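You operate a simulated robot arm through the tools that you are given. There is no shell and no other tool. Be economical: measure what you need, move in short steps, check, and stop when the job is done.

Carry out the task below with a simulated robot arm. There is one attempt and no reset: what you move stays moved.

Task
Dump the pressure, park the yellow hose end and cap its port.
Fine: dump valve shut again, hose end home on the yellow peg, green hose untouched. Set down upright: yellow cap.

Only the result counts: the job must be done as asked and must still hold three seconds after the hand-in. Knocking over, shifting, dropping, spilling or breaking anything else fails it. Lids that push on must go on centred and level and be pressed home; caps that screw on are set level and turned clockwise until they are tight.

Robot
A 6-joint arm with a two-finger parallel gripper, fixed in place. Base frame: the origin is at the foot of the arm, x ahead of it, y to its left, z up; the work surface is at about z = 0.8. Lengths are in m, angles in degrees, forces in N, time in s.
With the tool pointing down near the work surface it reaches from about 0.26 to 0.68 m from the base axis. Its first joint turns from -66.0 to 66.0 degrees. Payload 2.9 kg.
Tool frame: the origin (TCP) lies between the finger pads and is the grasp point; the fingertips stand 0.03 m ahead of it; z points along the fingers, y is the line along which they close. Largest opening 0.11 m; finger width 0.02, thickness 0.01; the body of the gripper, 0.048 by 0.112 m, starts 0.055 m behind the TCP.
Orientation is that of the tool frame in the base frame, as a unit quaternion [w, x, y, z]. With the fingers straight down and closing along the base's y, the tool's x points along the base's -x, its y along +y and its z along -z.

Tools
- The arm moves only by the tool play_rows. Its argument "rows" is a list of rows, each a list of 7 numbers: the gripper command, from -1 (fully open) to 1 (shut), values between in proportion, then the shift along the base's x, y, z in units of 400 mm (1.0 is 400 mm), then the turn, a rotation vector about the base's x, y, z in units of 180 degrees (1.0 is 180 degrees). In form: [[fingers, dx, dy, dz, ax, ay, az], ...]. A call has 1 to 12 rows; each row is the pose to reach, as a shift and turn from the pose commanded when the call began. A call with a number of a shift or a turn outside -1 to 1 is refused whole. A row lasts 0.2 s, in which the tool goes at most 0.05 m and 8.6 degrees; a call with a longer step from one row to the next is refused whole, and so is a gripper value outside its range. A pose out of reach is approached as far as the arm can. The call stops where the force on the tool passes 40 N (or 10 N more than at its start, if that is more) or the arm is blocked; 0.2 s more then pass. Each finger travels about 0.108 m/s and halts on what it meets, pressing with about 24 N; the grip force reading is that of the motor and also rises with nothing between the fingers. The clock runs only during rows and for 0.2 s after the last one: add rows that repeat a pose to give the fingers time. It gives the time, the measured TCP pose, the force on the tool (base axes), the opening and the grip force at its end, in the units of the frame above (readings bear some noise), with the torque about the TCP (base axes, N m) and any sound that the robot's microphone picked up.
- Cameras (640 x 400 px; columns grow to the right, rows downward): "scene" is fixed at [0.0591, 0.4243, 1.3765]; the picture's right is [-0.87, -0.49, 0.00], its down [-0.28, 0.50, -0.82] and it looks along [0.41, -0.71, -0.57] (base axes); focal length 239 px, centre (320, 200). "wrist" rides on the gripper at [0.072, 0.017, -0.103] in the tool frame; the picture's right is [-0.23, 0.97, 0.00], its down [-0.76, -0.18, -0.62] and it looks along [-0.61, -0.14, 0.78] (tool axes); focal length 222 px, centre (320, 200). There is no depth. A picture from a camera that has moved, and an enlarged one, comes with that camera's place and axes in the base frame and with its lens. The place of the scene camera against the robot may be out by one fixed shift of up to 0.012 m in any direction.
- grab_frame(camera): a new picture of that camera. The clock stands still meanwhile.
- close_up(camera, box): a new picture of the part [left, top, right, bottom] of that camera's present view, enlarged. The clock stands still meanwhile.
- job_done(): hands the job in; it is judged then, once.

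Go step by step. Nothing tells you positions but the pictures and the camera data: compare them with the known pose of the tool, close in by small moves and look again before you grip or let go. The budget is 120 turns and 64 pictures, counting those below and the enlarged ones. Unless the task says otherwise, let go and move clear before handing in, and close with one line.

The tools are called by a JSON object that holds its "name" and its "arguments". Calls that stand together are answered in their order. play_rows: Moves the arm, as the interface text tells. Its arguments: {"type":"object","properties":{"rows":{"type":"array"}},"required":["rows"]} The other tools are called the same way: grab_frame (camera) takes a picture; close_up (camera, box) takes an enlarged picture of a part of a camera's view; job_done () hands the job in.

At the start:

```text
t: 0.0
tcp_pos: [0.4629, -0.0109, 1.1936]
orientation: [0.0, 0.0, 1.0, 0.0]
wrist_force: [-0.1, -0.3, 0.2]
torque: [0.0, 0.0, -0.02]
opening: 0.1104
grasp_force: 0.0
```

scene: 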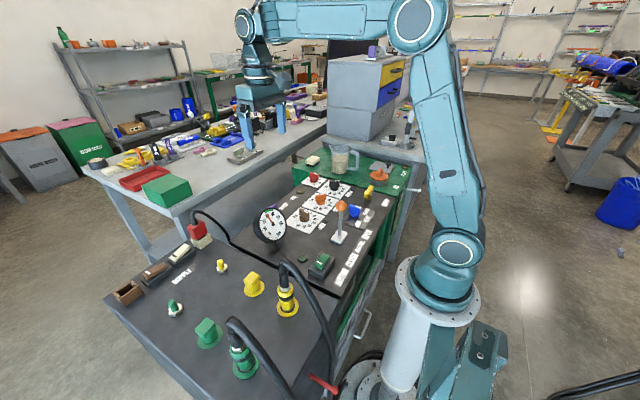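
wrist: 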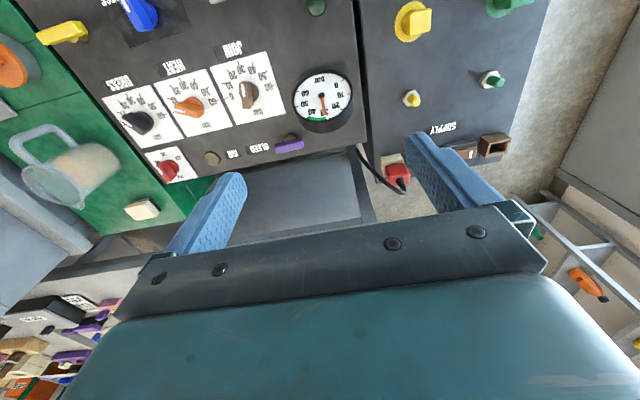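

I see a bench with yellow and green hoses on ports, caps (yellow, green), small pegs, a gauge, and a supply row of switches. I'll look closer before moving.

{"name": "close_up", "arguments": {"camera": "scene", "box": [100, 200, 340, 390]}}

{"name": "close_up", "arguments": {"camera": "scene", "box": [240, 140, 430, 290]}}

{"name": "close_up", "arguments": {"camera": "wrist", "box": [340, 0, 560, 200]}}

{"name": "close_up", "arguments": {"camera": "wrist", "box": [100, 0, 360, 200]}}

```text
2.11 times, centred on (220, 295) of scene
camera zoom: at [0.0591, 0.4243, 1.3765], right [-0.87, -0.49, 0.0], down [-0.28, 0.5, -0.82], along [0.41, -0.71, -0.57], focal length 504 px, centre (530, 0)
```

zoom: 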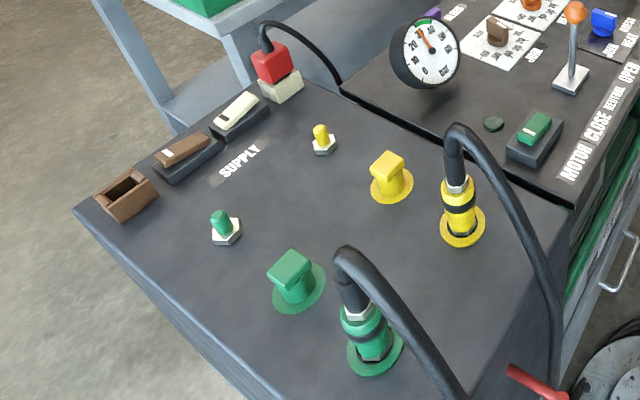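

```text
2.67 times, centred on (335, 215) of scene
camera zoom: at [0.0591, 0.4243, 1.3765], right [-0.87, -0.49, 0.0], down [-0.28, 0.5, -0.82], along [0.41, -0.71, -0.57], focal length 638 px, centre (280, 160)
```

zoom: 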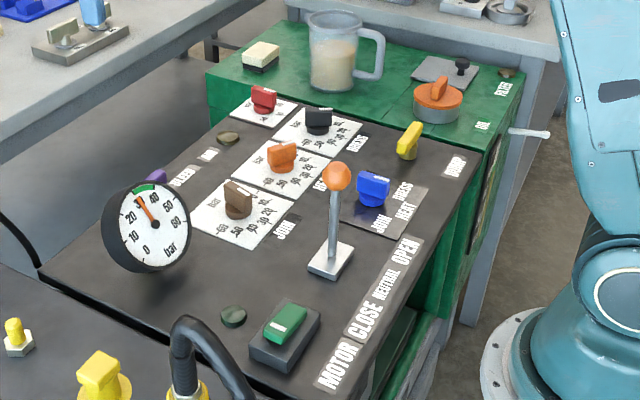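

```text
2.00 times, centred on (450, 100) of wrist
camera zoom: at [0.3889, 0.0044, 1.2969], right [0.23, 0.97, 0.0], down [0.76, -0.18, 0.62], along [0.61, -0.14, -0.78], focal length 444 px, centre (60, 400)
```

zoom: 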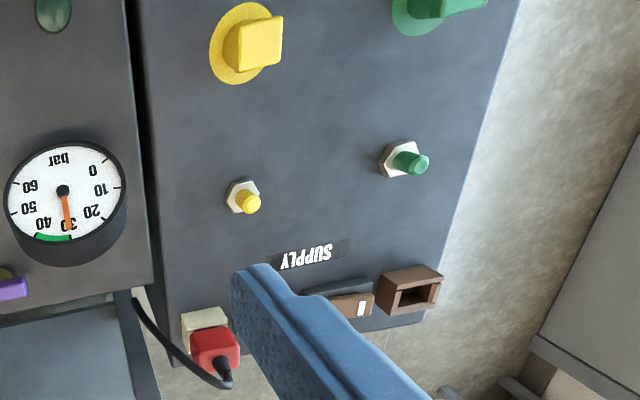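

```text
2.00 times, centred on (230, 100) of wrist
camera zoom: at [0.3889, 0.0044, 1.2969], right [0.23, 0.97, 0.0], down [0.76, -0.18, 0.62], along [0.61, -0.14, -0.78], focal length 444 px, centre (500, 400)
```

zoom: 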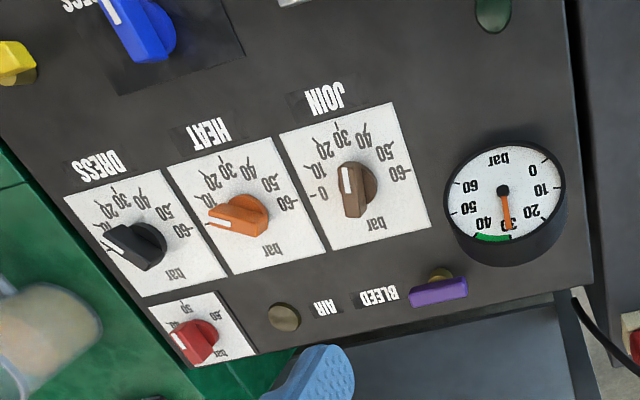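

The DUMP handle (yellow) is near (0.31, -0.41), and the gauge reads about 30 bar. I'll move the wrist camera over the dump valve to inspect it.

{"name": "play_rows", "arguments": {"rows": [[-1, -0.031, -0.09, -0.04, 0, 0, 0], [-1, -0.062, -0.18, -0.08, 0, 0, 0], [-1, -0.093, -0.27, -0.12, 0, 0, 0], [-1, -0.125, -0.36, -0.16, 0, 0, 0], [-1, -0.156, -0.45, -0.2, 0, 0, 0], [-1, -0.187, -0.54, -0.24, 0, 0, 0], [-1, -0.218, -0.63, -0.28, 0, 0, 0], [-1, -0.25, -0.72, -0.32, 0, 0, 0]]}}

{"name": "grab_frame", "arguments": {"camera": "wrist"}}

```text
t: 1.8
tcp_pos: [0.3614, -0.2992, 1.067]
orientation: [0.0, 0.001, 1.0, 0.0]
wrist_force: [0.2, 0.4, -0.2]
torque: [-0.01, 0.0, 0.02]
opening: 0.11
grasp_force: 0.1
```

```text
57 pictures are left
camera wrist: at [0.288, -0.2837, 1.1704], right [0.23, 0.97, 0.0], down [0.76, -0.18, 0.62], along [0.61, -0.14, -0.78], focal length 222 px, centre (320, 200)
```

wrist: 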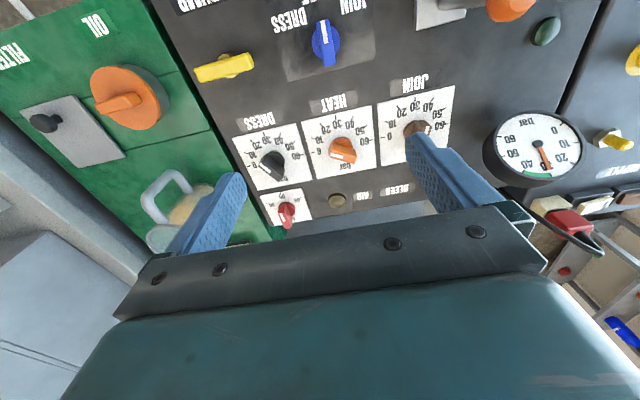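

{"name": "close_up", "arguments": {"camera": "wrist", "box": [130, 0, 410, 175]}}

{"name": "close_up", "arguments": {"camera": "scene", "box": [325, 165, 425, 228]}}

```text
2.29 times, centred on (270, 88) of wrist
camera zoom: at [0.288, -0.2837, 1.1704], right [0.23, 0.97, 0.0], down [0.76, -0.18, 0.62], along [0.61, -0.14, -0.78], focal length 508 px, centre (434, 457)
```

zoom: 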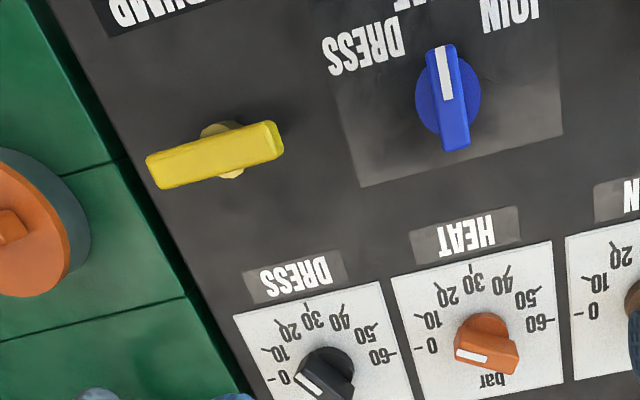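

```text
6.35 times, centred on (375, 196) of scene
camera zoom: at [0.0591, 0.4243, 1.3765], right [-0.87, -0.5, 0.0], down [-0.28, 0.5, -0.82], along [0.41, -0.71, -0.57], focal length 1519 px, centre (-29, 222)
```

zoom: 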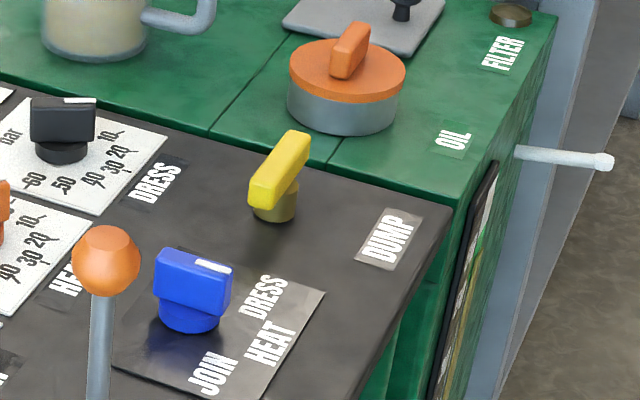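

The dump handle is a bar lying along y, about 8 cm long, centred near (0.307, -0.418, 0.826). I'll turn the tool -90° and hover above it.

{"name": "play_rows", "arguments": {"rows": [[-1, -0.013, -0.027, -0.02, 0, 0, -0.0455], [-1, -0.025, -0.054, -0.04, 0, 0, -0.091], [-1, -0.038, -0.081, -0.06, 0, 0, -0.1364], [-1, -0.051, -0.108, -0.08, 0, 0, -0.1818], [-1, -0.064, -0.135, -0.1, 0, 0, -0.2273], [-1, -0.076, -0.162, -0.12, 0, 0, -0.2727], [-1, -0.089, -0.19, -0.14, 0, 0, -0.3182], [-1, -0.102, -0.217, -0.16, 0, 0, -0.3636], [-1, -0.115, -0.244, -0.18, 0, 0, -0.4091], [-1, -0.127, -0.271, -0.2, 0, 0, -0.4545], [-1, -0.14, -0.298, -0.24, 0, 0, -0.5]]}}

{"name": "grab_frame", "arguments": {"camera": "wrist"}}

{"name": "grab_frame", "arguments": {"camera": "scene"}}

```text
t: 4.2
tcp_pos: [0.3072, -0.4182, 0.9696]
orientation: [0.0, 0.708, 0.706, 0.0]
wrist_force: [-0.7, -0.3, 0.0]
torque: [0.01, 0.01, -0.03]
opening: 0.11
grasp_force: 0.1
```

```text
54 pictures are left
camera wrist: at [0.3227, -0.3475, 1.0734], right [0.97, -0.23, 0.0], down [-0.18, -0.76, 0.62], along [-0.14, -0.61, -0.78], focal length 222 px, centre (320, 200)
```

wrist: 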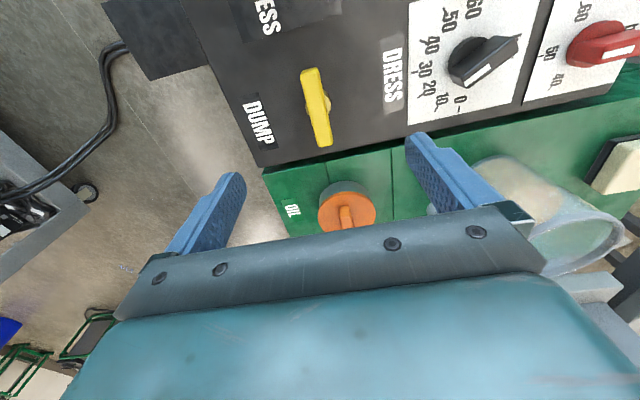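

```text
53 pictures are left
```

scene: 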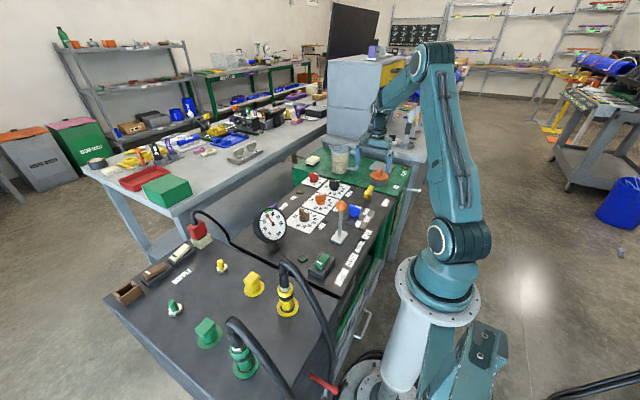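

The bar's top is around z 0.84, centre about (0.305, -0.412). I'll descend with the fingers straddling it and close.

{"name": "play_rows", "arguments": {"rows": [[-1, -0.003, 0.01, -0.08, 0, 0, 0], [-1, -0.005, 0.015, -0.16, 0, 0, 0], [-1, -0.005, 0.015, -0.24, 0, 0, 0], [-1, -0.005, 0.015, -0.3, 0, 0, 0]]}}

{"name": "grab_frame", "arguments": {"camera": "wrist"}}

```text
t: 5.2
tcp_pos: [0.3033, -0.4138, 0.8506]
orientation: [0.001, 0.707, 0.707, -0.001]
wrist_force: [-0.3, 0.0, 0.5]
torque: [0.03, -0.01, 0.05]
opening: 0.1098
grasp_force: 0.1
```

```text
52 pictures are left
camera wrist: at [0.3193, -0.341, 0.9538], right [0.97, -0.23, 0.0], down [-0.18, -0.76, 0.62], along [-0.14, -0.61, -0.78], focal length 222 px, centre (320, 200)
```

wrist: 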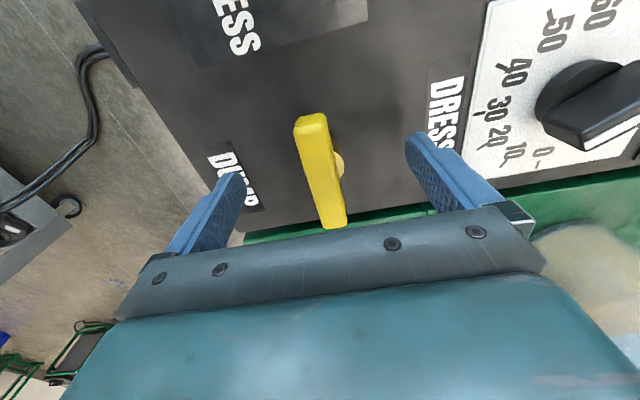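

The bar sits centred between the fingers at pad height. Closing.

{"name": "play_rows", "arguments": {"rows": [[0.0, 0.004, 0.006, 0, 0, 0, 0], [0.6, 0.004, 0.008, -0.005, 0, 0, 0], [1, 0.004, 0.008, -0.005, 0, 0, 0], [1, 0.004, 0.008, -0.005, 0, 0, 0], [1, 0.004, 0.008, -0.005, 0, 0, 0]]}}

```text
t: 6.4
tcp_pos: [0.3044, -0.4091, 0.8484]
orientation: [0.001, 0.708, 0.706, -0.001]
wrist_force: [-6.6, -1.5, 9.4]
torque: [0.03, 0.32, -0.05]
opening: 0.0274
grasp_force: 45.1
```

{"name": "grab_frame", "arguments": {"camera": "wrist"}}

```text
51 pictures are left
camera wrist: at [0.3216, -0.3378, 0.9516], right [0.97, -0.23, 0.0], down [-0.18, -0.76, 0.62], along [-0.14, -0.61, -0.78], focal length 222 px, centre (320, 200)
```

wrist: 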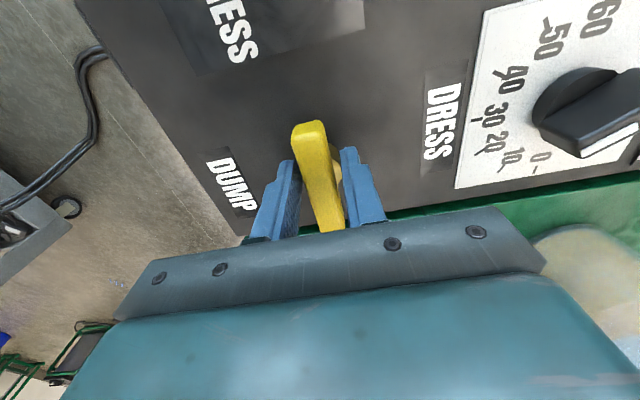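

The tips grip the wider stem rather than the bar. I'll open a little, raise 12 mm, and re-grip the bar itself.

{"name": "play_rows", "arguments": {"rows": [[0.3, 0, 0, 0, 0, 0, 0], [0.3, 0, 0, 0, 0, 0, 0], [0.3, 0, 0, 0.03, 0, 0, 0], [1, 0, 0, 0.03, 0, 0, 0], [1, 0, 0, 0.03, 0, 0, 0], [1, 0, 0, 0.03, 0, 0, 0]]}}

```text
t: 7.8
tcp_pos: [0.3048, -0.4088, 0.8602]
orientation: [0.0, 0.708, 0.706, 0.0]
wrist_force: [-8.2, 1.1, 2.1]
torque: [-0.31, 0.16, -0.03]
opening: 0.0176
grasp_force: 45.4
```

Now the bar itself is held (17.6 mm). I'll try turning it counter-clockwise (opening) in a small step.

{"name": "play_rows", "arguments": {"rows": [[1, 0, 0, 0, 0, 0, 0.04], [1, 0, 0, 0, 0, 0, 0.08], [1, 0, 0, 0, 0, 0, 0.12]]}}

```text
t: 8.6
tcp_pos: [0.3052, -0.4093, 0.86]
orientation: [0.001, 0.563, 0.826, -0.001]
wrist_force: [-2.7, 1.0, 1.8]
torque: [-0.15, 0.03, -1.86]
opening: 0.0259
grasp_force: 45.2
```

Strong resisting torque and the fingers are being pried apart, so that is the stop. I'll go back and try clockwise.

{"name": "play_rows", "arguments": {"rows": [[1, 0, 0, 0, 0, 0, -0.04], [1, 0, 0, 0, 0, 0, -0.08], [1, 0, 0, 0, 0, 0, -0.12], [1, 0, 0, 0, 0, 0, -0.16], [1, 0, 0, 0, 0, 0, -0.2]]}}

```text
t: 9.8
tcp_pos: [0.3055, -0.4114, 0.8591]
orientation: [0.001, 0.791, 0.612, -0.001]
wrist_force: [-1.8, -9.1, -5.5]
torque: [-0.43, -0.01, 0.01]
opening: 0.0177
grasp_force: 44.5
```

It turns freely this way. Continuing clockwise to about 90°.

{"name": "play_rows", "arguments": {"rows": [[1, 0, 0, 0, 0, 0, -0.045], [1, 0, 0, 0, 0, 0, -0.09], [1, 0, 0, 0, 0, 0, -0.135], [1, 0, 0, 0, 0, 0, -0.18], [1, 0, 0, 0, 0, 0, -0.225], [1, 0, 0, 0, 0, 0, -0.27], [1, 0, 0, 0, 0, 0, -0.315], [1, 0, 0, 0, 0, 0, -0.36], [1, 0, 0, 0, 0, 0, -0.4]]}}

{"name": "grab_frame", "arguments": {"camera": "scene"}}

```text
t: 10.9
tcp_pos: [0.3094, -0.4115, 0.8586]
orientation: [0.006, 0.94, 0.342, 0.004]
wrist_force: [5.3, -7.5, -8.2]
torque: [0.32, 0.4, 0.03]
opening: 0.018
grasp_force: 45.6
stopped in row 5: the force on the tool passed its limit at 41 N (the readings are from after the stop); the commanded pose is now the measured one
```

```text
50 pictures are left
```

scene: 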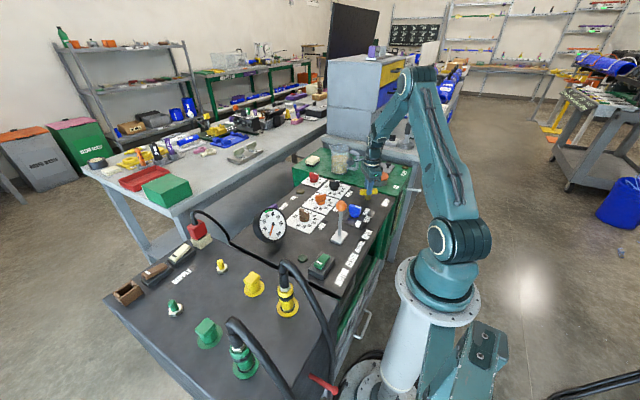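

{"name": "close_up", "arguments": {"camera": "scene", "box": [240, 160, 400, 260]}}

```text
4.00 times, centred on (320, 210) of scene
camera zoom: at [0.0593, 0.4241, 1.3766], right [-0.87, -0.49, 0.0], down [-0.28, 0.5, -0.82], along [0.41, -0.71, -0.57], focal length 957 px, centre (320, 160)
```

zoom: 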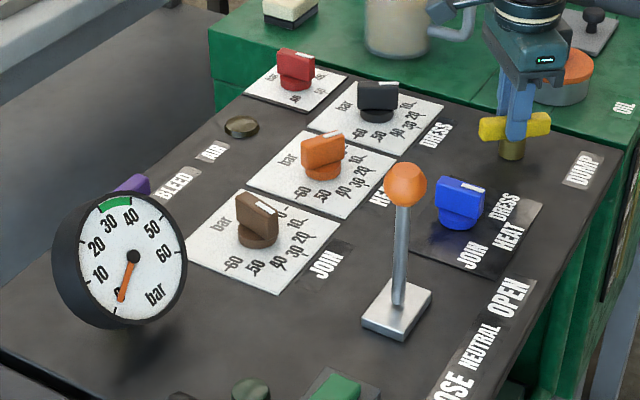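

The gauge has fallen to 0 bar. I'll wait a moment, then turn the handle back to its original shut stop.

{"name": "play_rows", "arguments": {"rows": [[1, 0, 0, 0, 0, 0, 0], [1, 0, 0, 0, 0, 0, 0], [1, 0, 0, 0, 0, 0, 0], [1, -0.002, 0.001, 0, 0, 0, 0.04], [1, -0.004, 0.003, 0, 0, 0, 0.085], [1, -0.006, 0.004, 0, 0, 0, 0.13], [1, -0.008, 0.005, 0, 0, 0, 0.17], [1, -0.01, 0.006, 0, 0, 0, 0.21], [1, -0.012, 0.006, 0, 0, 0, 0.25], [1, -0.012, 0.006, 0, 0, 0, 0.278], [1, -0.012, 0.006, 0, 0, 0, 0.295], [1, -0.012, 0.006, 0, 0, 0, 0.295]]}}

{"name": "close_up", "arguments": {"camera": "scene", "box": [240, 160, 400, 260]}}

```text
t: 12.7
tcp_pos: [0.306, -0.4105, 0.8593]
orientation: [0.008, 0.798, 0.603, 0.005]
wrist_force: [5.5, -6.1, -7.4]
torque: [0.59, 0.43, 0.03]
opening: 0.018
grasp_force: 45.1
stopped in row 8: the force on the tool passed its limit at 40 N (the readings are from after the stop); the commanded pose is now the measured one
```

```text
4.00 times, centred on (320, 210) of scene
camera zoom: at [0.0593, 0.4241, 1.3766], right [-0.87, -0.49, 0.0], down [-0.28, 0.5, -0.82], along [0.41, -0.71, -0.57], focal length 957 px, centre (320, 160)
```

zoom: 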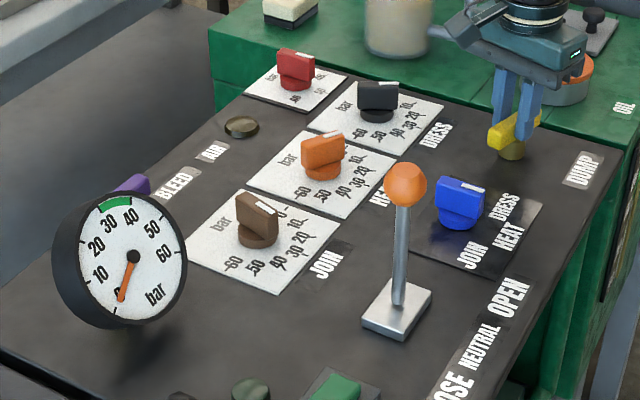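

Pressure is at 0; the handle still needs about 16° to shut. I'll release the strain by re-gripping, then finish the turn.

{"name": "play_rows", "arguments": {"rows": [[0.4, 0, 0, 0, 0, 0, 0], [0.4, -0.002, 0.001, 0.002, 0.0021, 0.0056, 0], [0.4, -0.004, 0.002, 0.002, 0.0021, 0.0056, 0], [1, -0.004, 0.002, 0.002, 0.0021, 0.0056, 0], [1, -0.004, 0.002, 0.002, 0.0021, 0.0056, 0], [1, -0.004, 0.002, 0.002, 0.0021, 0.0056, 0]]}}

{"name": "play_rows", "arguments": {"rows": [[1, 0, 0, 0, 0, 0, 0.03], [1, 0, 0, 0, 0, 0, 0.06], [1, 0, 0, 0, 0, 0, 0.09], [1, 0, 0, 0, 0, 0, 0.105], [1, 0, 0, 0, 0, 0, 0.105]]}}

```text
t: 14.1
tcp_pos: [0.3067, -0.4106, 0.8608]
orientation: [0.001, 0.797, 0.604, 0.0]
wrist_force: [22.2, -6.2, -9.3]
torque: [-0.2, -0.33, 0.11]
opening: 0.0178
grasp_force: 44.8
```

```text
t: 15.3
tcp_pos: [0.3048, -0.4099, 0.8618]
orientation: [0.002, 0.688, 0.726, -0.001]
wrist_force: [23.5, -4.8, 0.4]
torque: [0.06, -0.52, -1.19]
opening: 0.0184
grasp_force: 44.8
```

The handle is back at its stop (torque -1.2 N m). I'll release, rise and check.

{"name": "play_rows", "arguments": {"rows": [[0.2, 0, 0, 0, 0, 0, 0], [-0.4, 0, 0, 0, 0, 0, 0], [-0.4, 0, 0, 0.06, 0, 0, 0], [-0.4, 0, 0, 0.16, 0, 0, 0], [-0.6, 0, 0, 0.28, 0, 0, 0], [-1, 0, 0, 0.4, 0, 0, 0]]}}

{"name": "grab_frame", "arguments": {"camera": "wrist"}}

{"name": "close_up", "arguments": {"camera": "scene", "box": [240, 160, 400, 260]}}

```text
t: 16.7
tcp_pos: [0.3026, -0.4108, 1.0221]
orientation: [-0.001, 0.688, 0.725, -0.002]
wrist_force: [-1.0, 0.0, -0.3]
torque: [0.0, -0.01, 0.0]
opening: 0.11
grasp_force: 0.1
```

```text
47 pictures are left
camera wrist: at [0.3161, -0.3378, 1.1249], right [0.98, -0.18, 0.0], down [-0.14, -0.77, 0.62], along [-0.11, -0.61, -0.78], focal length 222 px, centre (320, 200)
```

wrist: 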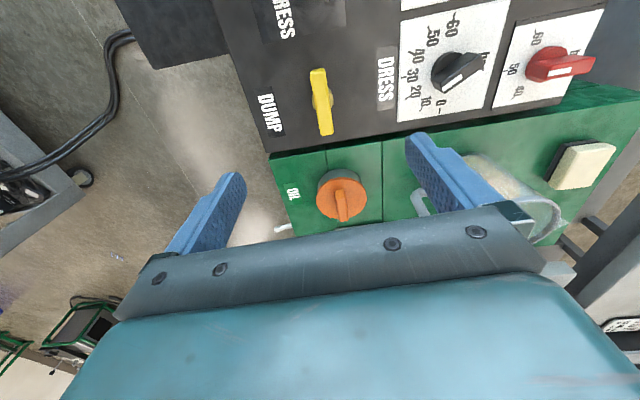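

```text
4.00 times, centred on (320, 210) of scene
camera zoom: at [0.0591, 0.4243, 1.3765], right [-0.87, -0.49, 0.0], down [-0.28, 0.5, -0.82], along [0.41, -0.71, -0.57], focal length 957 px, centre (320, 160)
```

zoom: 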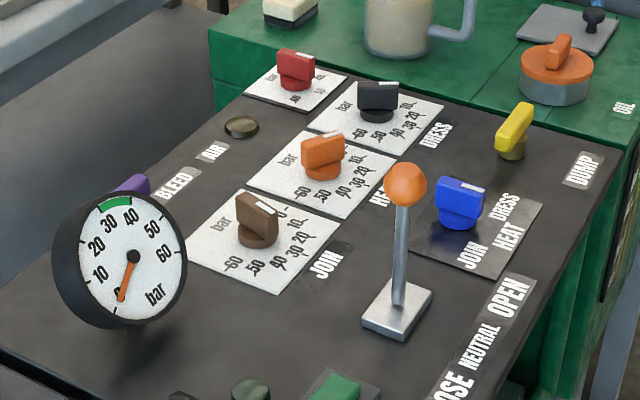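

The dump valve is shut and gauge at 0. Now I'll move over the hose panel to survey it.

{"name": "play_rows", "arguments": {"rows": [[-1, 0.01, 0.08, 0.07, 0, 0, 0.03], [-1, 0.02, 0.19, 0.12, 0, 0, 0.07], [-1, 0.03, 0.3, 0.16, 0, 0, 0.11], [-1, 0.04, 0.41, 0.19, 0, 0, 0.15], [-1, 0.05, 0.52, 0.19, 0, 0, 0.19], [-1, 0.06, 0.63, 0.19, 0, 0, 0.23], [-1, 0.07, 0.74, 0.19, 0, 0, 0.27], [-1, 0.08, 0.85, 0.19, 0, 0, 0.31], [-1, 0.09, 0.95, 0.19, 0, 0, 0.35], [-1, 0.1, 1.0, 0.19, 0, 0, 0.39], [-1, 0.11, 1.0, 0.19, 0, 0, 0.437], [-1, 0.13, 1.0, 0.19, 0, 0, 0.483]]}}

{"name": "grab_frame", "arguments": {"camera": "wrist"}}

```text
t: 19.3
tcp_pos: [0.3571, -0.01, 1.0967]
orientation: [0.0, -0.001, 1.0, -0.002]
wrist_force: [-0.7, -0.8, 0.4]
torque: [0.01, 0.02, 0.02]
opening: 0.1099
grasp_force: 0.0
```

```text
45 pictures are left
camera wrist: at [0.2836, 0.0067, 1.1999], right [0.23, 0.97, 0.0], down [0.76, -0.17, 0.62], along [0.61, -0.14, -0.78], focal length 222 px, centre (320, 200)
```

wrist: 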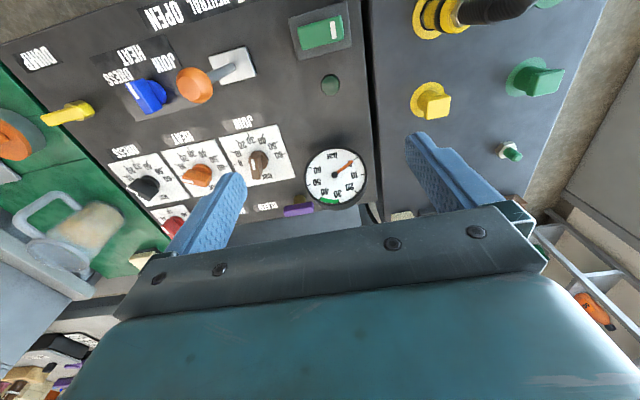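

{"name": "play_rows", "arguments": {"rows": [[-1, 0, 0.1, 0, 0, 0, 0], [-1, 0, 0.2, 0, 0, 0, 0], [-1, 0, 0.3, 0, 0, 0, 0], [-1, -0.05, 0.4, 0, 0, 0, 0]]}}

{"name": "grab_frame", "arguments": {"camera": "wrist"}}

{"name": "close_up", "arguments": {"camera": "wrist", "box": [200, 0, 480, 175]}}

```text
t: 20.3
tcp_pos: [0.3343, 0.1506, 1.0968]
orientation: [0.0, 0.002, 1.0, -0.002]
wrist_force: [0.2, 0.0, 0.0]
torque: [0.0, 0.01, -0.02]
opening: 0.1099
grasp_force: 0.1
```

```text
44 pictures are left
camera wrist: at [0.2619, 0.1689, 1.1996], right [0.23, 0.97, 0.0], down [0.76, -0.18, 0.62], along [0.61, -0.14, -0.78], focal length 222 px, centre (320, 200)
```

wrist: 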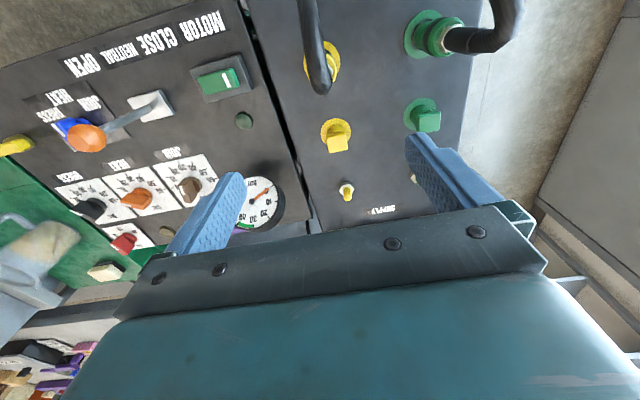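

```text
2.29 times, centred on (340, 88) of wrist
camera zoom: at [0.2619, 0.1689, 1.1996], right [0.23, 0.97, 0.0], down [0.76, -0.18, 0.62], along [0.61, -0.14, -0.78], focal length 508 px, centre (274, 457)
```

zoom: 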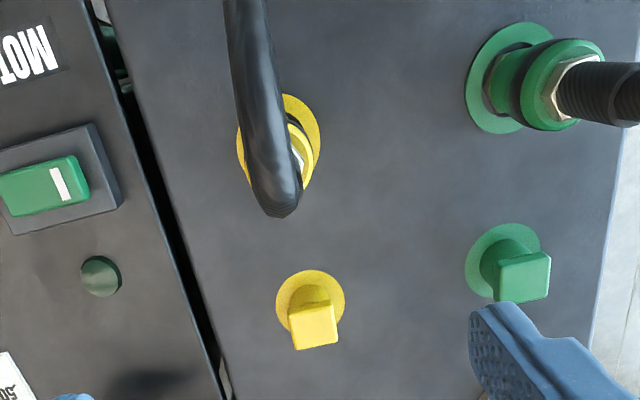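

The yellow hose coupling is near (0.30, 0.17), the cap stored near (0.42, 0.16), and the yellow peg near (0.55, 0.16). I'll zoom in on all three.

{"name": "close_up", "arguments": {"camera": "scene", "box": [205, 250, 325, 325]}}

{"name": "close_up", "arguments": {"camera": "wrist", "box": [290, 110, 410, 210]}}

```text
5.33 times, centred on (265, 288) of scene
camera zoom: at [0.0592, 0.4243, 1.3765], right [-0.87, -0.49, 0.0], down [-0.28, 0.5, -0.82], along [0.41, -0.71, -0.57], focal length 1276 px, centre (613, -267)
```

zoom: 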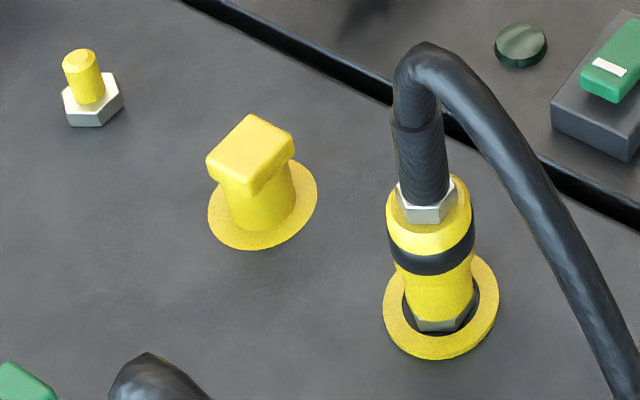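

```text
4.00 times, centred on (350, 160) of wrist
camera zoom: at [0.2619, 0.1689, 1.1996], right [0.23, 0.97, 0.0], down [0.76, -0.18, 0.62], along [0.61, -0.14, -0.78], focal length 888 px, centre (200, 360)
```

zoom: 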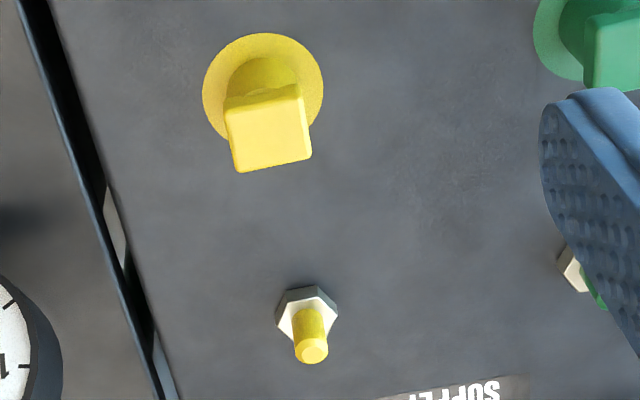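

The port is near (0.308, 0.163), cap (0.429, 0.160), peg (0.548, 0.161). The hose arches above the coupling and toward -x, so I'll grip the coupling from the -y side with a tilted tool. First I yaw the tool while backing off to the right.

{"name": "play_rows", "arguments": {"rows": [[-1, 0, -0.04, 0, 0, 0, -0.0455], [-1, 0, -0.08, 0, 0, 0, -0.091], [-1, 0, -0.12, 0, 0, 0, -0.1364], [-1, 0, -0.16, 0, 0, 0, -0.1818], [-1, 0, -0.2, 0, 0, 0, -0.2273], [-1, 0, -0.24, 0, 0, 0, -0.2727], [-1, 0, -0.28, 0, 0, 0, -0.3182], [-1, 0, -0.31, 0, 0, 0, -0.3636], [-1, 0, -0.34, 0, 0, 0, -0.4091], [-1, 0, -0.37, 0, 0, 0, -0.4545], [-1, 0, -0.4, 0, 0, 0, -0.5]]}}

{"name": "play_rows", "arguments": {"rows": [[-1, 0, 0, 0, 0.045, 0, 0], [-1, 0, 0, 0, 0.09, 0, 0], [-1, 0, 0, 0, 0.135, 0, 0], [-1, 0, 0, 0, 0.18, 0, 0], [-1, 0, 0, 0, 0.225, 0, 0], [-1, 0, 0, 0, 0.27, 0, 0], [-1, 0, 0, 0, 0.29, 0, 0]]}}

{"name": "grab_frame", "arguments": {"camera": "wrist"}}

{"name": "grab_frame", "arguments": {"camera": "scene"}}

```text
t: 22.7
tcp_pos: [0.3363, -0.0085, 1.0966]
orientation: [-0.002, 0.708, 0.706, -0.002]
wrist_force: [-0.4, 0.1, -0.3]
torque: [-0.01, 0.03, 0.0]
opening: 0.1098
grasp_force: 0.1
```

```text
t: 24.3
tcp_pos: [0.336, -0.0097, 1.0977]
orientation: [-0.313, 0.634, 0.635, 0.31]
wrist_force: [0.3, -1.6, 0.1]
torque: [0.01, -0.01, 0.0]
opening: 0.1098
grasp_force: 0.0
```

```text
40 pictures are left
camera wrist: at [0.3521, -0.0475, 1.2176], right [0.97, -0.14, -0.18], down [-0.18, -0.96, -0.22], along [-0.14, 0.25, -0.96], focal length 222 px, centre (320, 200)
```

wrist: 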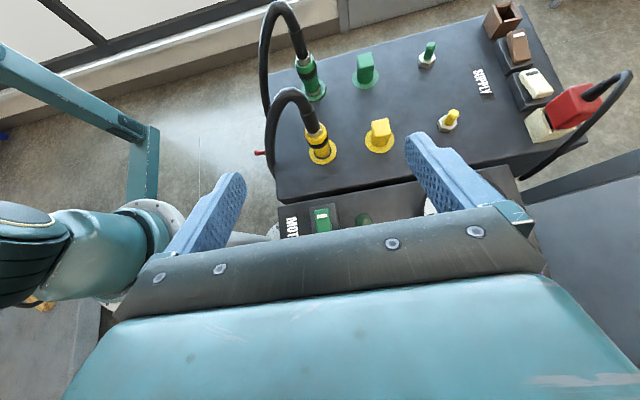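

```text
39 pictures are left
```

scene: 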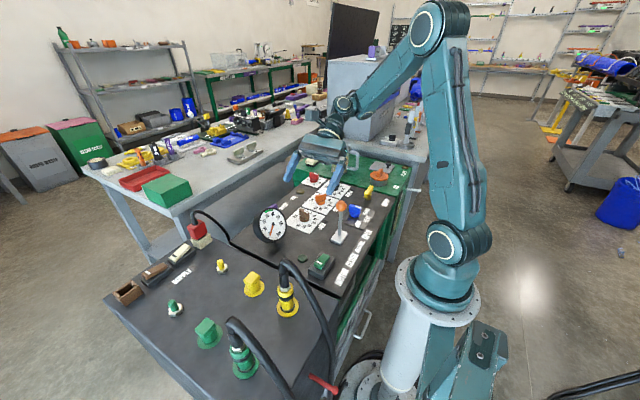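

The tilted pose is reachable. I'll go to a pre-grasp point behind the yellow coupling with the fingers partly open.

{"name": "play_rows", "arguments": {"rows": [[-0.5, -0.02, 0.0, -0.1, 0, 0, 0], [-0.27, -0.04, 0.0, -0.2, 0, 0, 0], [-0.27, -0.06, 0.05, -0.3, 0, 0, 0], [-0.27, -0.07, 0.12, -0.38, 0, 0, 0], [-0.27, -0.07, 0.2, -0.417, 0, 0, 0]]}}

{"name": "grab_frame", "arguments": {"camera": "wrist"}}

{"name": "close_up", "arguments": {"camera": "scene", "box": [225, 215, 385, 315]}}

```text
t: 25.5
tcp_pos: [0.309, 0.0693, 0.9302]
orientation: [-0.312, 0.634, 0.636, 0.31]
wrist_force: [-0.1, 0.5, -0.2]
torque: [-0.01, -0.01, 0.0]
opening: 0.0696
grasp_force: 0.0
```

```text
38 pictures are left
camera wrist: at [0.3261, 0.0327, 1.0508], right [0.97, -0.14, -0.18], down [-0.18, -0.96, -0.22], along [-0.14, 0.25, -0.96], focal length 222 px, centre (320, 200)
```

wrist: 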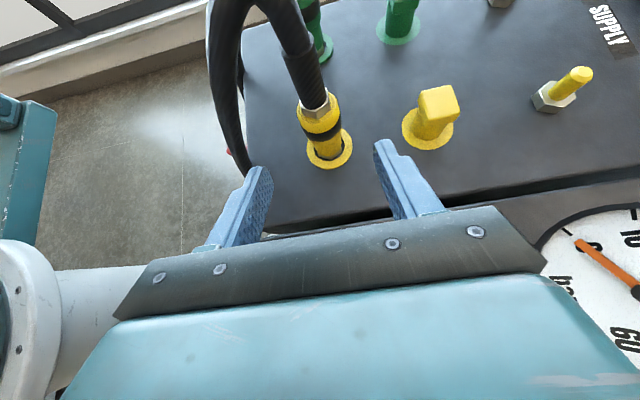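

```text
4.00 times, centred on (305, 265) of scene
camera zoom: at [0.0591, 0.4243, 1.3765], right [-0.87, -0.49, 0.0], down [-0.28, 0.5, -0.82], along [0.41, -0.71, -0.57], focal length 957 px, centre (380, -60)
```

zoom: 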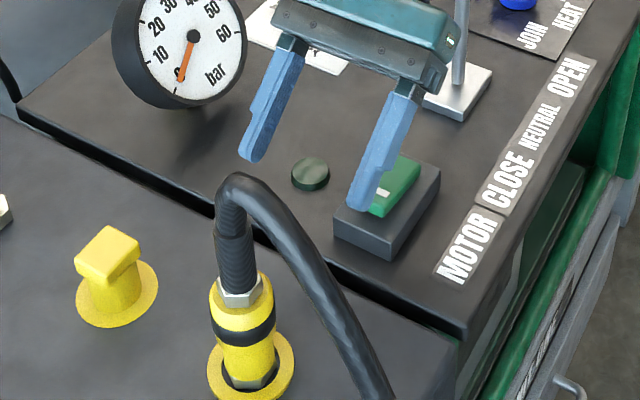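

Coupling axis at about (0.311, 0.160). Advancing along the tool axis to straddle it.

{"name": "play_rows", "arguments": {"rows": [[-0.27, 0.002, 0.07, -0.06, 0, 0, 0], [-0.27, 0.004, 0.14, -0.12, 0, 0, 0], [-0.27, 0.005, 0.202, -0.18, 0, 0, 0]]}}

{"name": "grab_frame", "arguments": {"camera": "wrist"}}

{"name": "close_up", "arguments": {"camera": "scene", "box": [225, 225, 385, 325]}}

```text
t: 26.3
tcp_pos: [0.3126, 0.1501, 0.8565]
orientation: [-0.311, 0.635, 0.636, 0.309]
wrist_force: [-0.6, 1.0, -0.2]
torque: [0.0, 0.0, -0.03]
opening: 0.0697
grasp_force: 0.0
```

```text
36 pictures are left
camera wrist: at [0.3275, 0.112, 0.9772], right [0.97, -0.14, -0.18], down [-0.18, -0.96, -0.22], along [-0.14, 0.25, -0.96], focal length 222 px, centre (320, 200)
```

wrist: 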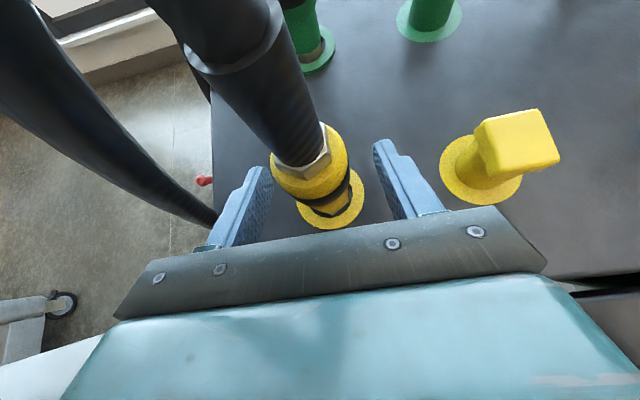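

```text
4.00 times, centred on (305, 275) of scene
camera zoom: at [0.0591, 0.4243, 1.3765], right [-0.87, -0.49, 0.0], down [-0.28, 0.5, -0.82], along [0.41, -0.71, -0.57], focal length 957 px, centre (380, -100)
```

zoom: 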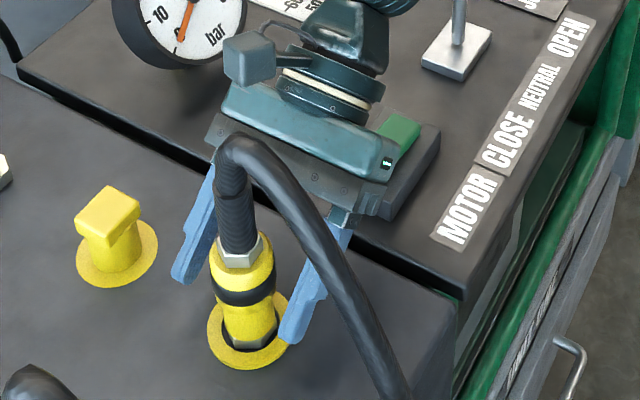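

The fingers straddle the coupling clear of the hose. Closing.

{"name": "play_rows", "arguments": {"rows": [[0.1, 0, 0, 0, 0, 0, 0], [0.3, 0, 0, 0, 0, 0, 0], [1, 0, 0, 0, 0, 0, 0], [1, 0, 0, 0, 0, 0, 0], [1, 0, 0, 0, 0, 0, 0]]}}

{"name": "close_up", "arguments": {"camera": "scene", "box": [225, 225, 385, 325]}}

```text
t: 27.5
tcp_pos: [0.31, 0.1504, 0.8569]
orientation: [-0.313, 0.635, 0.635, 0.31]
wrist_force: [-6.1, 2.5, -4.5]
torque: [0.08, -0.04, 0.1]
opening: 0.0375
grasp_force: 24.0
```

```text
4.00 times, centred on (305, 275) of scene
camera zoom: at [0.059, 0.4244, 1.3765], right [-0.87, -0.49, 0.0], down [-0.28, 0.5, -0.82], along [0.41, -0.71, -0.57], focal length 957 px, centre (380, -100)
```

zoom: 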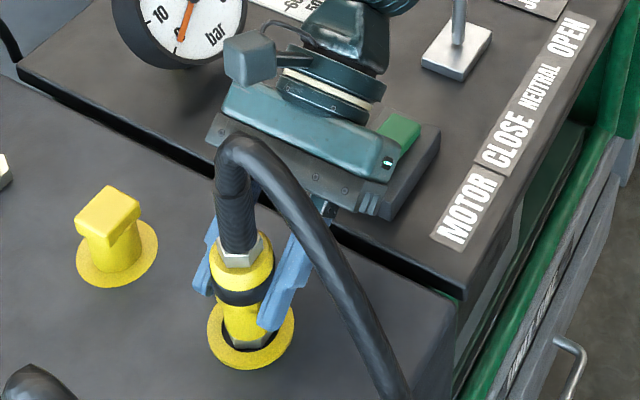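

Gripped (37.5 mm) at x = 0.310. Lifting gently.

{"name": "play_rows", "arguments": {"rows": [[1, 0, 0, 0.01, 0, 0, 0], [1, 0, 0, 0.025, 0, 0, 0], [1, 0, 0, 0.05, 0, 0, 0], [1, 0, 0, 0.075, 0, 0, 0]]}}

{"name": "close_up", "arguments": {"camera": "scene", "box": [225, 225, 385, 325]}}

```text
t: 28.5
tcp_pos: [0.3105, 0.1517, 0.8884]
orientation: [-0.312, 0.635, 0.635, 0.31]
wrist_force: [0.4, 0.5, -1.0]
torque: [-0.03, 0.0, 0.0]
opening: 0.0373
grasp_force: 23.8
```

```text
4.00 times, centred on (305, 275) of scene
camera zoom: at [0.0591, 0.4243, 1.3765], right [-0.87, -0.49, 0.0], down [-0.28, 0.5, -0.82], along [0.41, -0.71, -0.57], focal length 957 px, centre (380, -100)
```

zoom: 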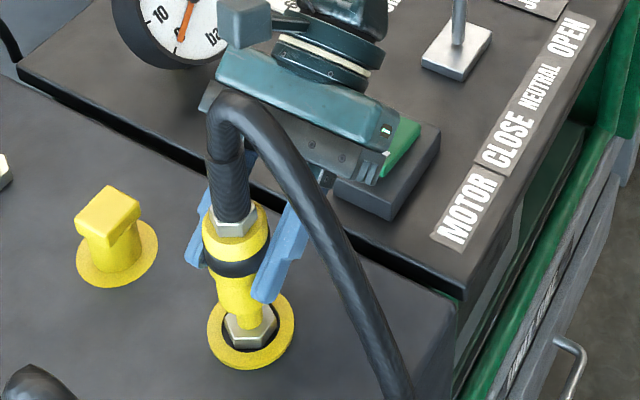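

The coupling came off cleanly. I'll lift it well over the cap, then carry it toward the peg while yawing 25° so the hand will clear the gauge.

{"name": "play_rows", "arguments": {"rows": [[1, 0, 0, 0.08, 0, 0, 0], [1, 0, 0, 0.16, 0, 0, 0.02], [1, 0.04, 0, 0.24, 0, 0, 0.04], [1, 0.12, 0, 0.26, 0, 0, 0.06], [1, 0.2, 0, 0.26, 0, 0, 0.08], [1, 0.28, 0, 0.26, 0, 0, 0.1], [1, 0.36, 0, 0.26, 0, 0, 0.12], [1, 0.44, 0, 0.26, 0, 0, 0.139], [1, 0.52, 0, 0.26, 0, 0, 0.139], [1, 0.58, 0, 0.26, 0, 0, 0.139], [1, 0.6, 0, 0.26, 0, 0, 0.139]]}}

{"name": "grab_frame", "arguments": {"camera": "wrist"}}

{"name": "grab_frame", "arguments": {"camera": "scene"}}

```text
t: 30.9
tcp_pos: [0.4842, 0.1641, 0.9733]
orientation: [-0.37, 0.483, 0.757, 0.235]
wrist_force: [0.2, -0.3, -1.8]
torque: [-0.04, -0.01, -0.02]
opening: 0.0373
grasp_force: 24.2
out of reach, approached as far as the arm can: row 8, 9, 10, 11
```

```text
32 pictures are left
camera wrist: at [0.5139, 0.1367, 1.093], right [0.94, 0.28, -0.18], down [0.24, -0.95, -0.22], along [-0.23, 0.16, -0.96], focal length 222 px, centre (320, 200)
```

wrist: 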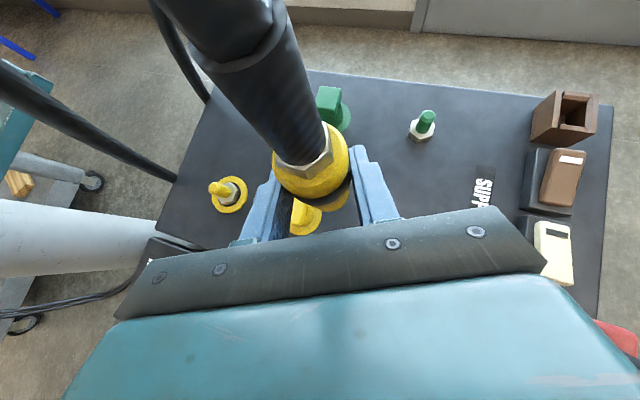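

```text
31 pictures are left
```

scene: 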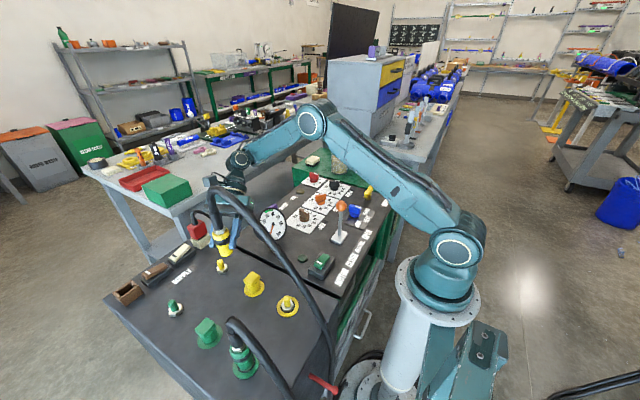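

With the 25° yaw the peg is out of reach at this height. I'll undo the yaw in place and drop slightly, then check what pose results.

{"name": "play_rows", "arguments": {"rows": [[1, -0.1, 0, -0.02, 0, 0, -0.03], [1, -0.15, 0, -0.05, 0, 0, -0.06], [1, -0.15, 0, -0.08, 0, 0, -0.09], [1, -0.15, 0, -0.08, 0, 0, -0.12], [1, -0.15, 0, -0.08, 0, 0, -0.139]]}}

```text
t: 32.1
tcp_pos: [0.4241, 0.1649, 0.9402]
orientation: [-0.312, 0.635, 0.635, 0.309]
wrist_force: [0.2, 1.1, -1.2]
torque: [-0.02, -0.04, -0.04]
opening: 0.0369
grasp_force: 24.1
```

Commanded pose follows the measured one. Now move to above the peg with yaw 0.

{"name": "play_rows", "arguments": {"rows": [[1, 0.08, -0.01, 0, 0, 0, 0], [1, 0.16, -0.02, 0, 0, 0, 0], [1, 0.24, -0.03, 0, 0, 0, 0], [1, 0.315, -0.032, 0, 0, 0, 0]]}}

{"name": "grab_frame", "arguments": {"camera": "wrist"}}

{"name": "close_up", "arguments": {"camera": "scene", "box": [165, 180, 325, 280]}}

```text
t: 33.1
tcp_pos: [0.5502, 0.1503, 0.9375]
orientation: [-0.313, 0.635, 0.635, 0.31]
wrist_force: [-0.8, 0.2, -1.1]
torque: [-0.03, 0.02, 0.02]
opening: 0.0369
grasp_force: 24.4
```

```text
30 pictures are left
camera wrist: at [0.5669, 0.1125, 1.0583], right [0.97, -0.14, -0.18], down [-0.18, -0.96, -0.22], along [-0.15, 0.25, -0.96], focal length 222 px, centre (320, 200)
```

wrist: 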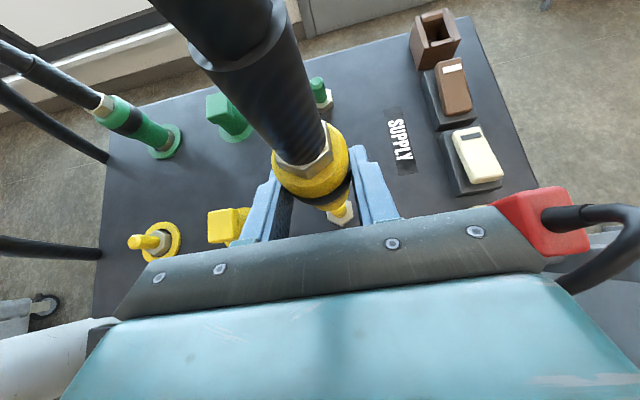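

```text
4.00 times, centred on (245, 230) of scene
camera zoom: at [0.0591, 0.4243, 1.3765], right [-0.87, -0.49, 0.0], down [-0.28, 0.5, -0.82], along [0.41, -0.71, -0.57], focal length 957 px, centre (620, 80)
```

zoom: 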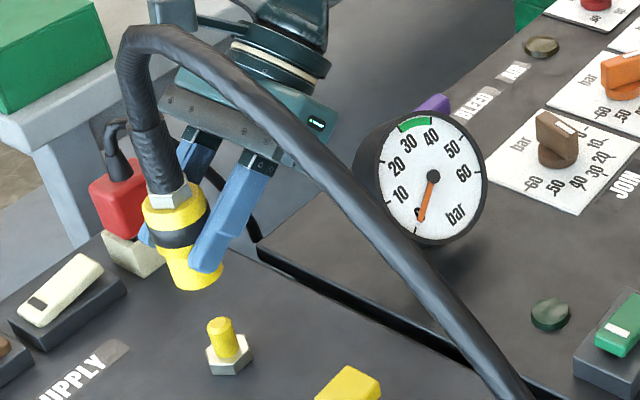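

Coupling is above the peg and well placed. I'll zoom to refine the lateral alignment.

{"name": "close_up", "arguments": {"camera": "wrist", "box": [260, 120, 420, 240]}}

{"name": "close_up", "arguments": {"camera": "wrist", "box": [110, 180, 270, 280]}}

{"name": "close_up", "arguments": {"camera": "scene", "box": [190, 220, 250, 280]}}

```text
3.33 times, centred on (340, 180) of wrist
camera zoom: at [0.5669, 0.1125, 1.0583], right [0.97, -0.14, -0.18], down [-0.18, -0.96, -0.22], along [-0.15, 0.25, -0.96], focal length 740 px, centre (253, 267)
```

zoom: 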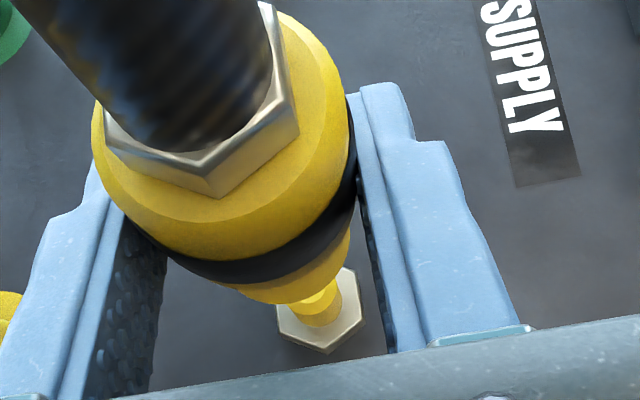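

```text
4.00 times, centred on (190, 230) of wrist
camera zoom: at [0.5669, 0.1125, 1.0583], right [0.97, -0.14, -0.18], down [-0.18, -0.96, -0.22], along [-0.15, 0.25, -0.96], focal length 888 px, centre (840, 80)
```

zoom: 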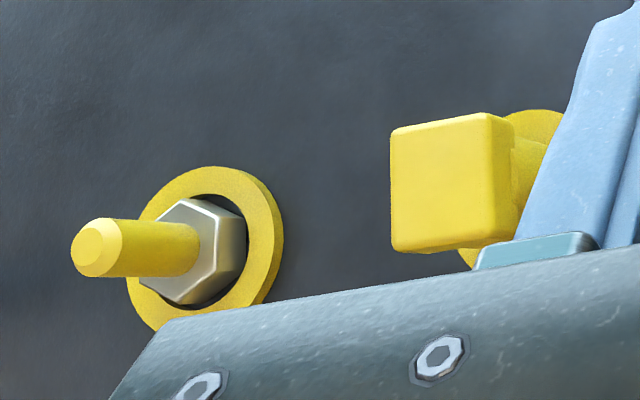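

```text
6.67 times, centred on (220, 250) of scene
camera zoom: at [0.0591, 0.4243, 1.3765], right [-0.87, -0.49, 0.0], down [-0.28, 0.5, -0.82], along [0.41, -0.71, -0.57], focal length 1595 px, centre (987, -133)
```

zoom: 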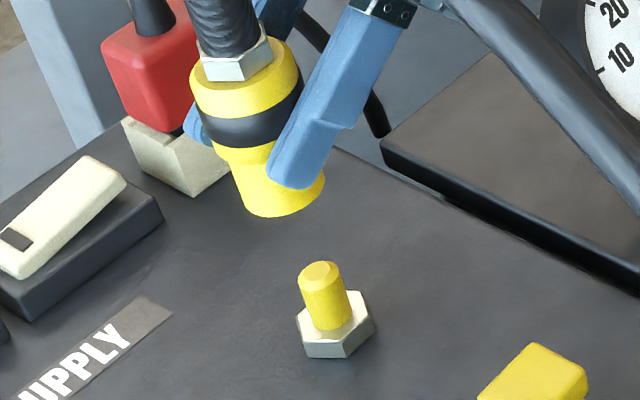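

Peg is about (-2.5, -2) mm from under the coupling. I'll correct and descend to just above the peg, then look.

{"name": "play_rows", "arguments": {"rows": [[1, -0.006, -0.003, -0.02, 0, 0, 0], [1, -0.006, -0.005, -0.06, 0, 0, 0], [1, -0.006, -0.005, -0.085, 0, 0, 0]]}}

{"name": "close_up", "arguments": {"camera": "scene", "box": [190, 220, 250, 280]}}

{"name": "close_up", "arguments": {"camera": "wrist", "box": [260, 120, 420, 240]}}

```text
t: 33.9
tcp_pos: [0.5486, 0.1494, 0.904]
orientation: [-0.312, 0.635, 0.635, 0.31]
wrist_force: [0.5, 0.2, -1.5]
torque: [-0.02, 0.04, 0.01]
opening: 0.0375
grasp_force: 24.0
```

```text
6.67 times, centred on (220, 250) of scene
camera zoom: at [0.0592, 0.4243, 1.3765], right [-0.87, -0.49, 0.0], down [-0.28, 0.5, -0.82], along [0.41, -0.71, -0.57], focal length 1595 px, centre (987, -133)
```

zoom: 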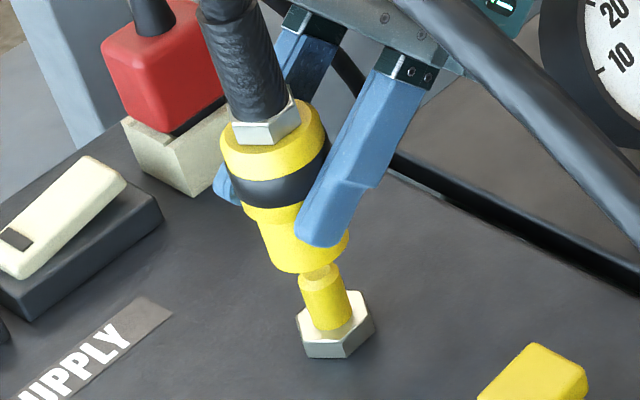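

```text
3.33 times, centred on (340, 180) of wrist
camera zoom: at [0.5648, 0.1113, 1.0243], right [0.97, -0.14, -0.18], down [-0.18, -0.96, -0.22], along [-0.14, 0.25, -0.96], focal length 740 px, centre (253, 267)
```

zoom: 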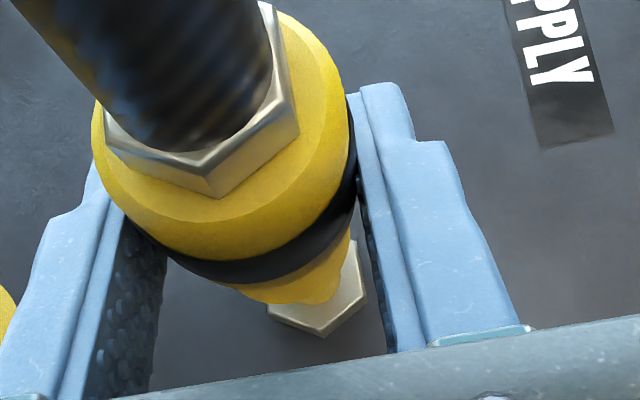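

Alignment looks within about 1–2 mm. Descending gently over the peg.

{"name": "play_rows", "arguments": {"rows": [[1, 0, 0, -0.015, 0, 0, 0], [1, 0, 0, -0.03, 0, 0, 0], [1, 0, 0, -0.045, 0, 0, 0], [1, 0, 0, -0.06, 0, 0, 0], [1, 0, 0, -0.075, 0, 0, 0]]}}

{"name": "close_up", "arguments": {"camera": "scene", "box": [190, 220, 250, 280]}}

```text
t: 35.1
tcp_pos: [0.5484, 0.1483, 0.8767]
orientation: [-0.313, 0.635, 0.635, 0.31]
wrist_force: [1.5, 2.6, -1.6]
torque: [0.11, -0.09, -0.04]
opening: 0.037
grasp_force: 23.6
```

```text
6.67 times, centred on (220, 250) of scene
camera zoom: at [0.0592, 0.4244, 1.3765], right [-0.87, -0.49, 0.0], down [-0.28, 0.5, -0.82], along [0.41, -0.71, -0.57], focal length 1595 px, centre (987, -133)
```

zoom: 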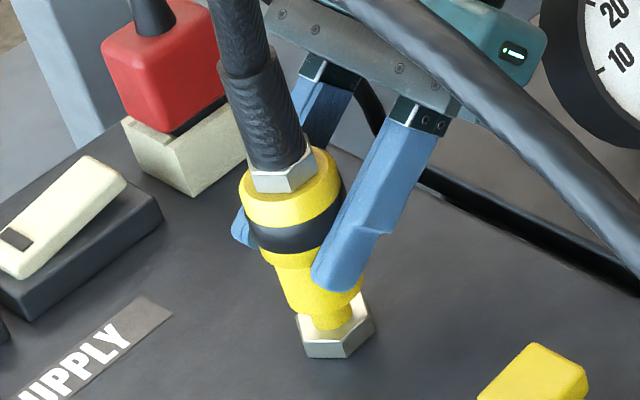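

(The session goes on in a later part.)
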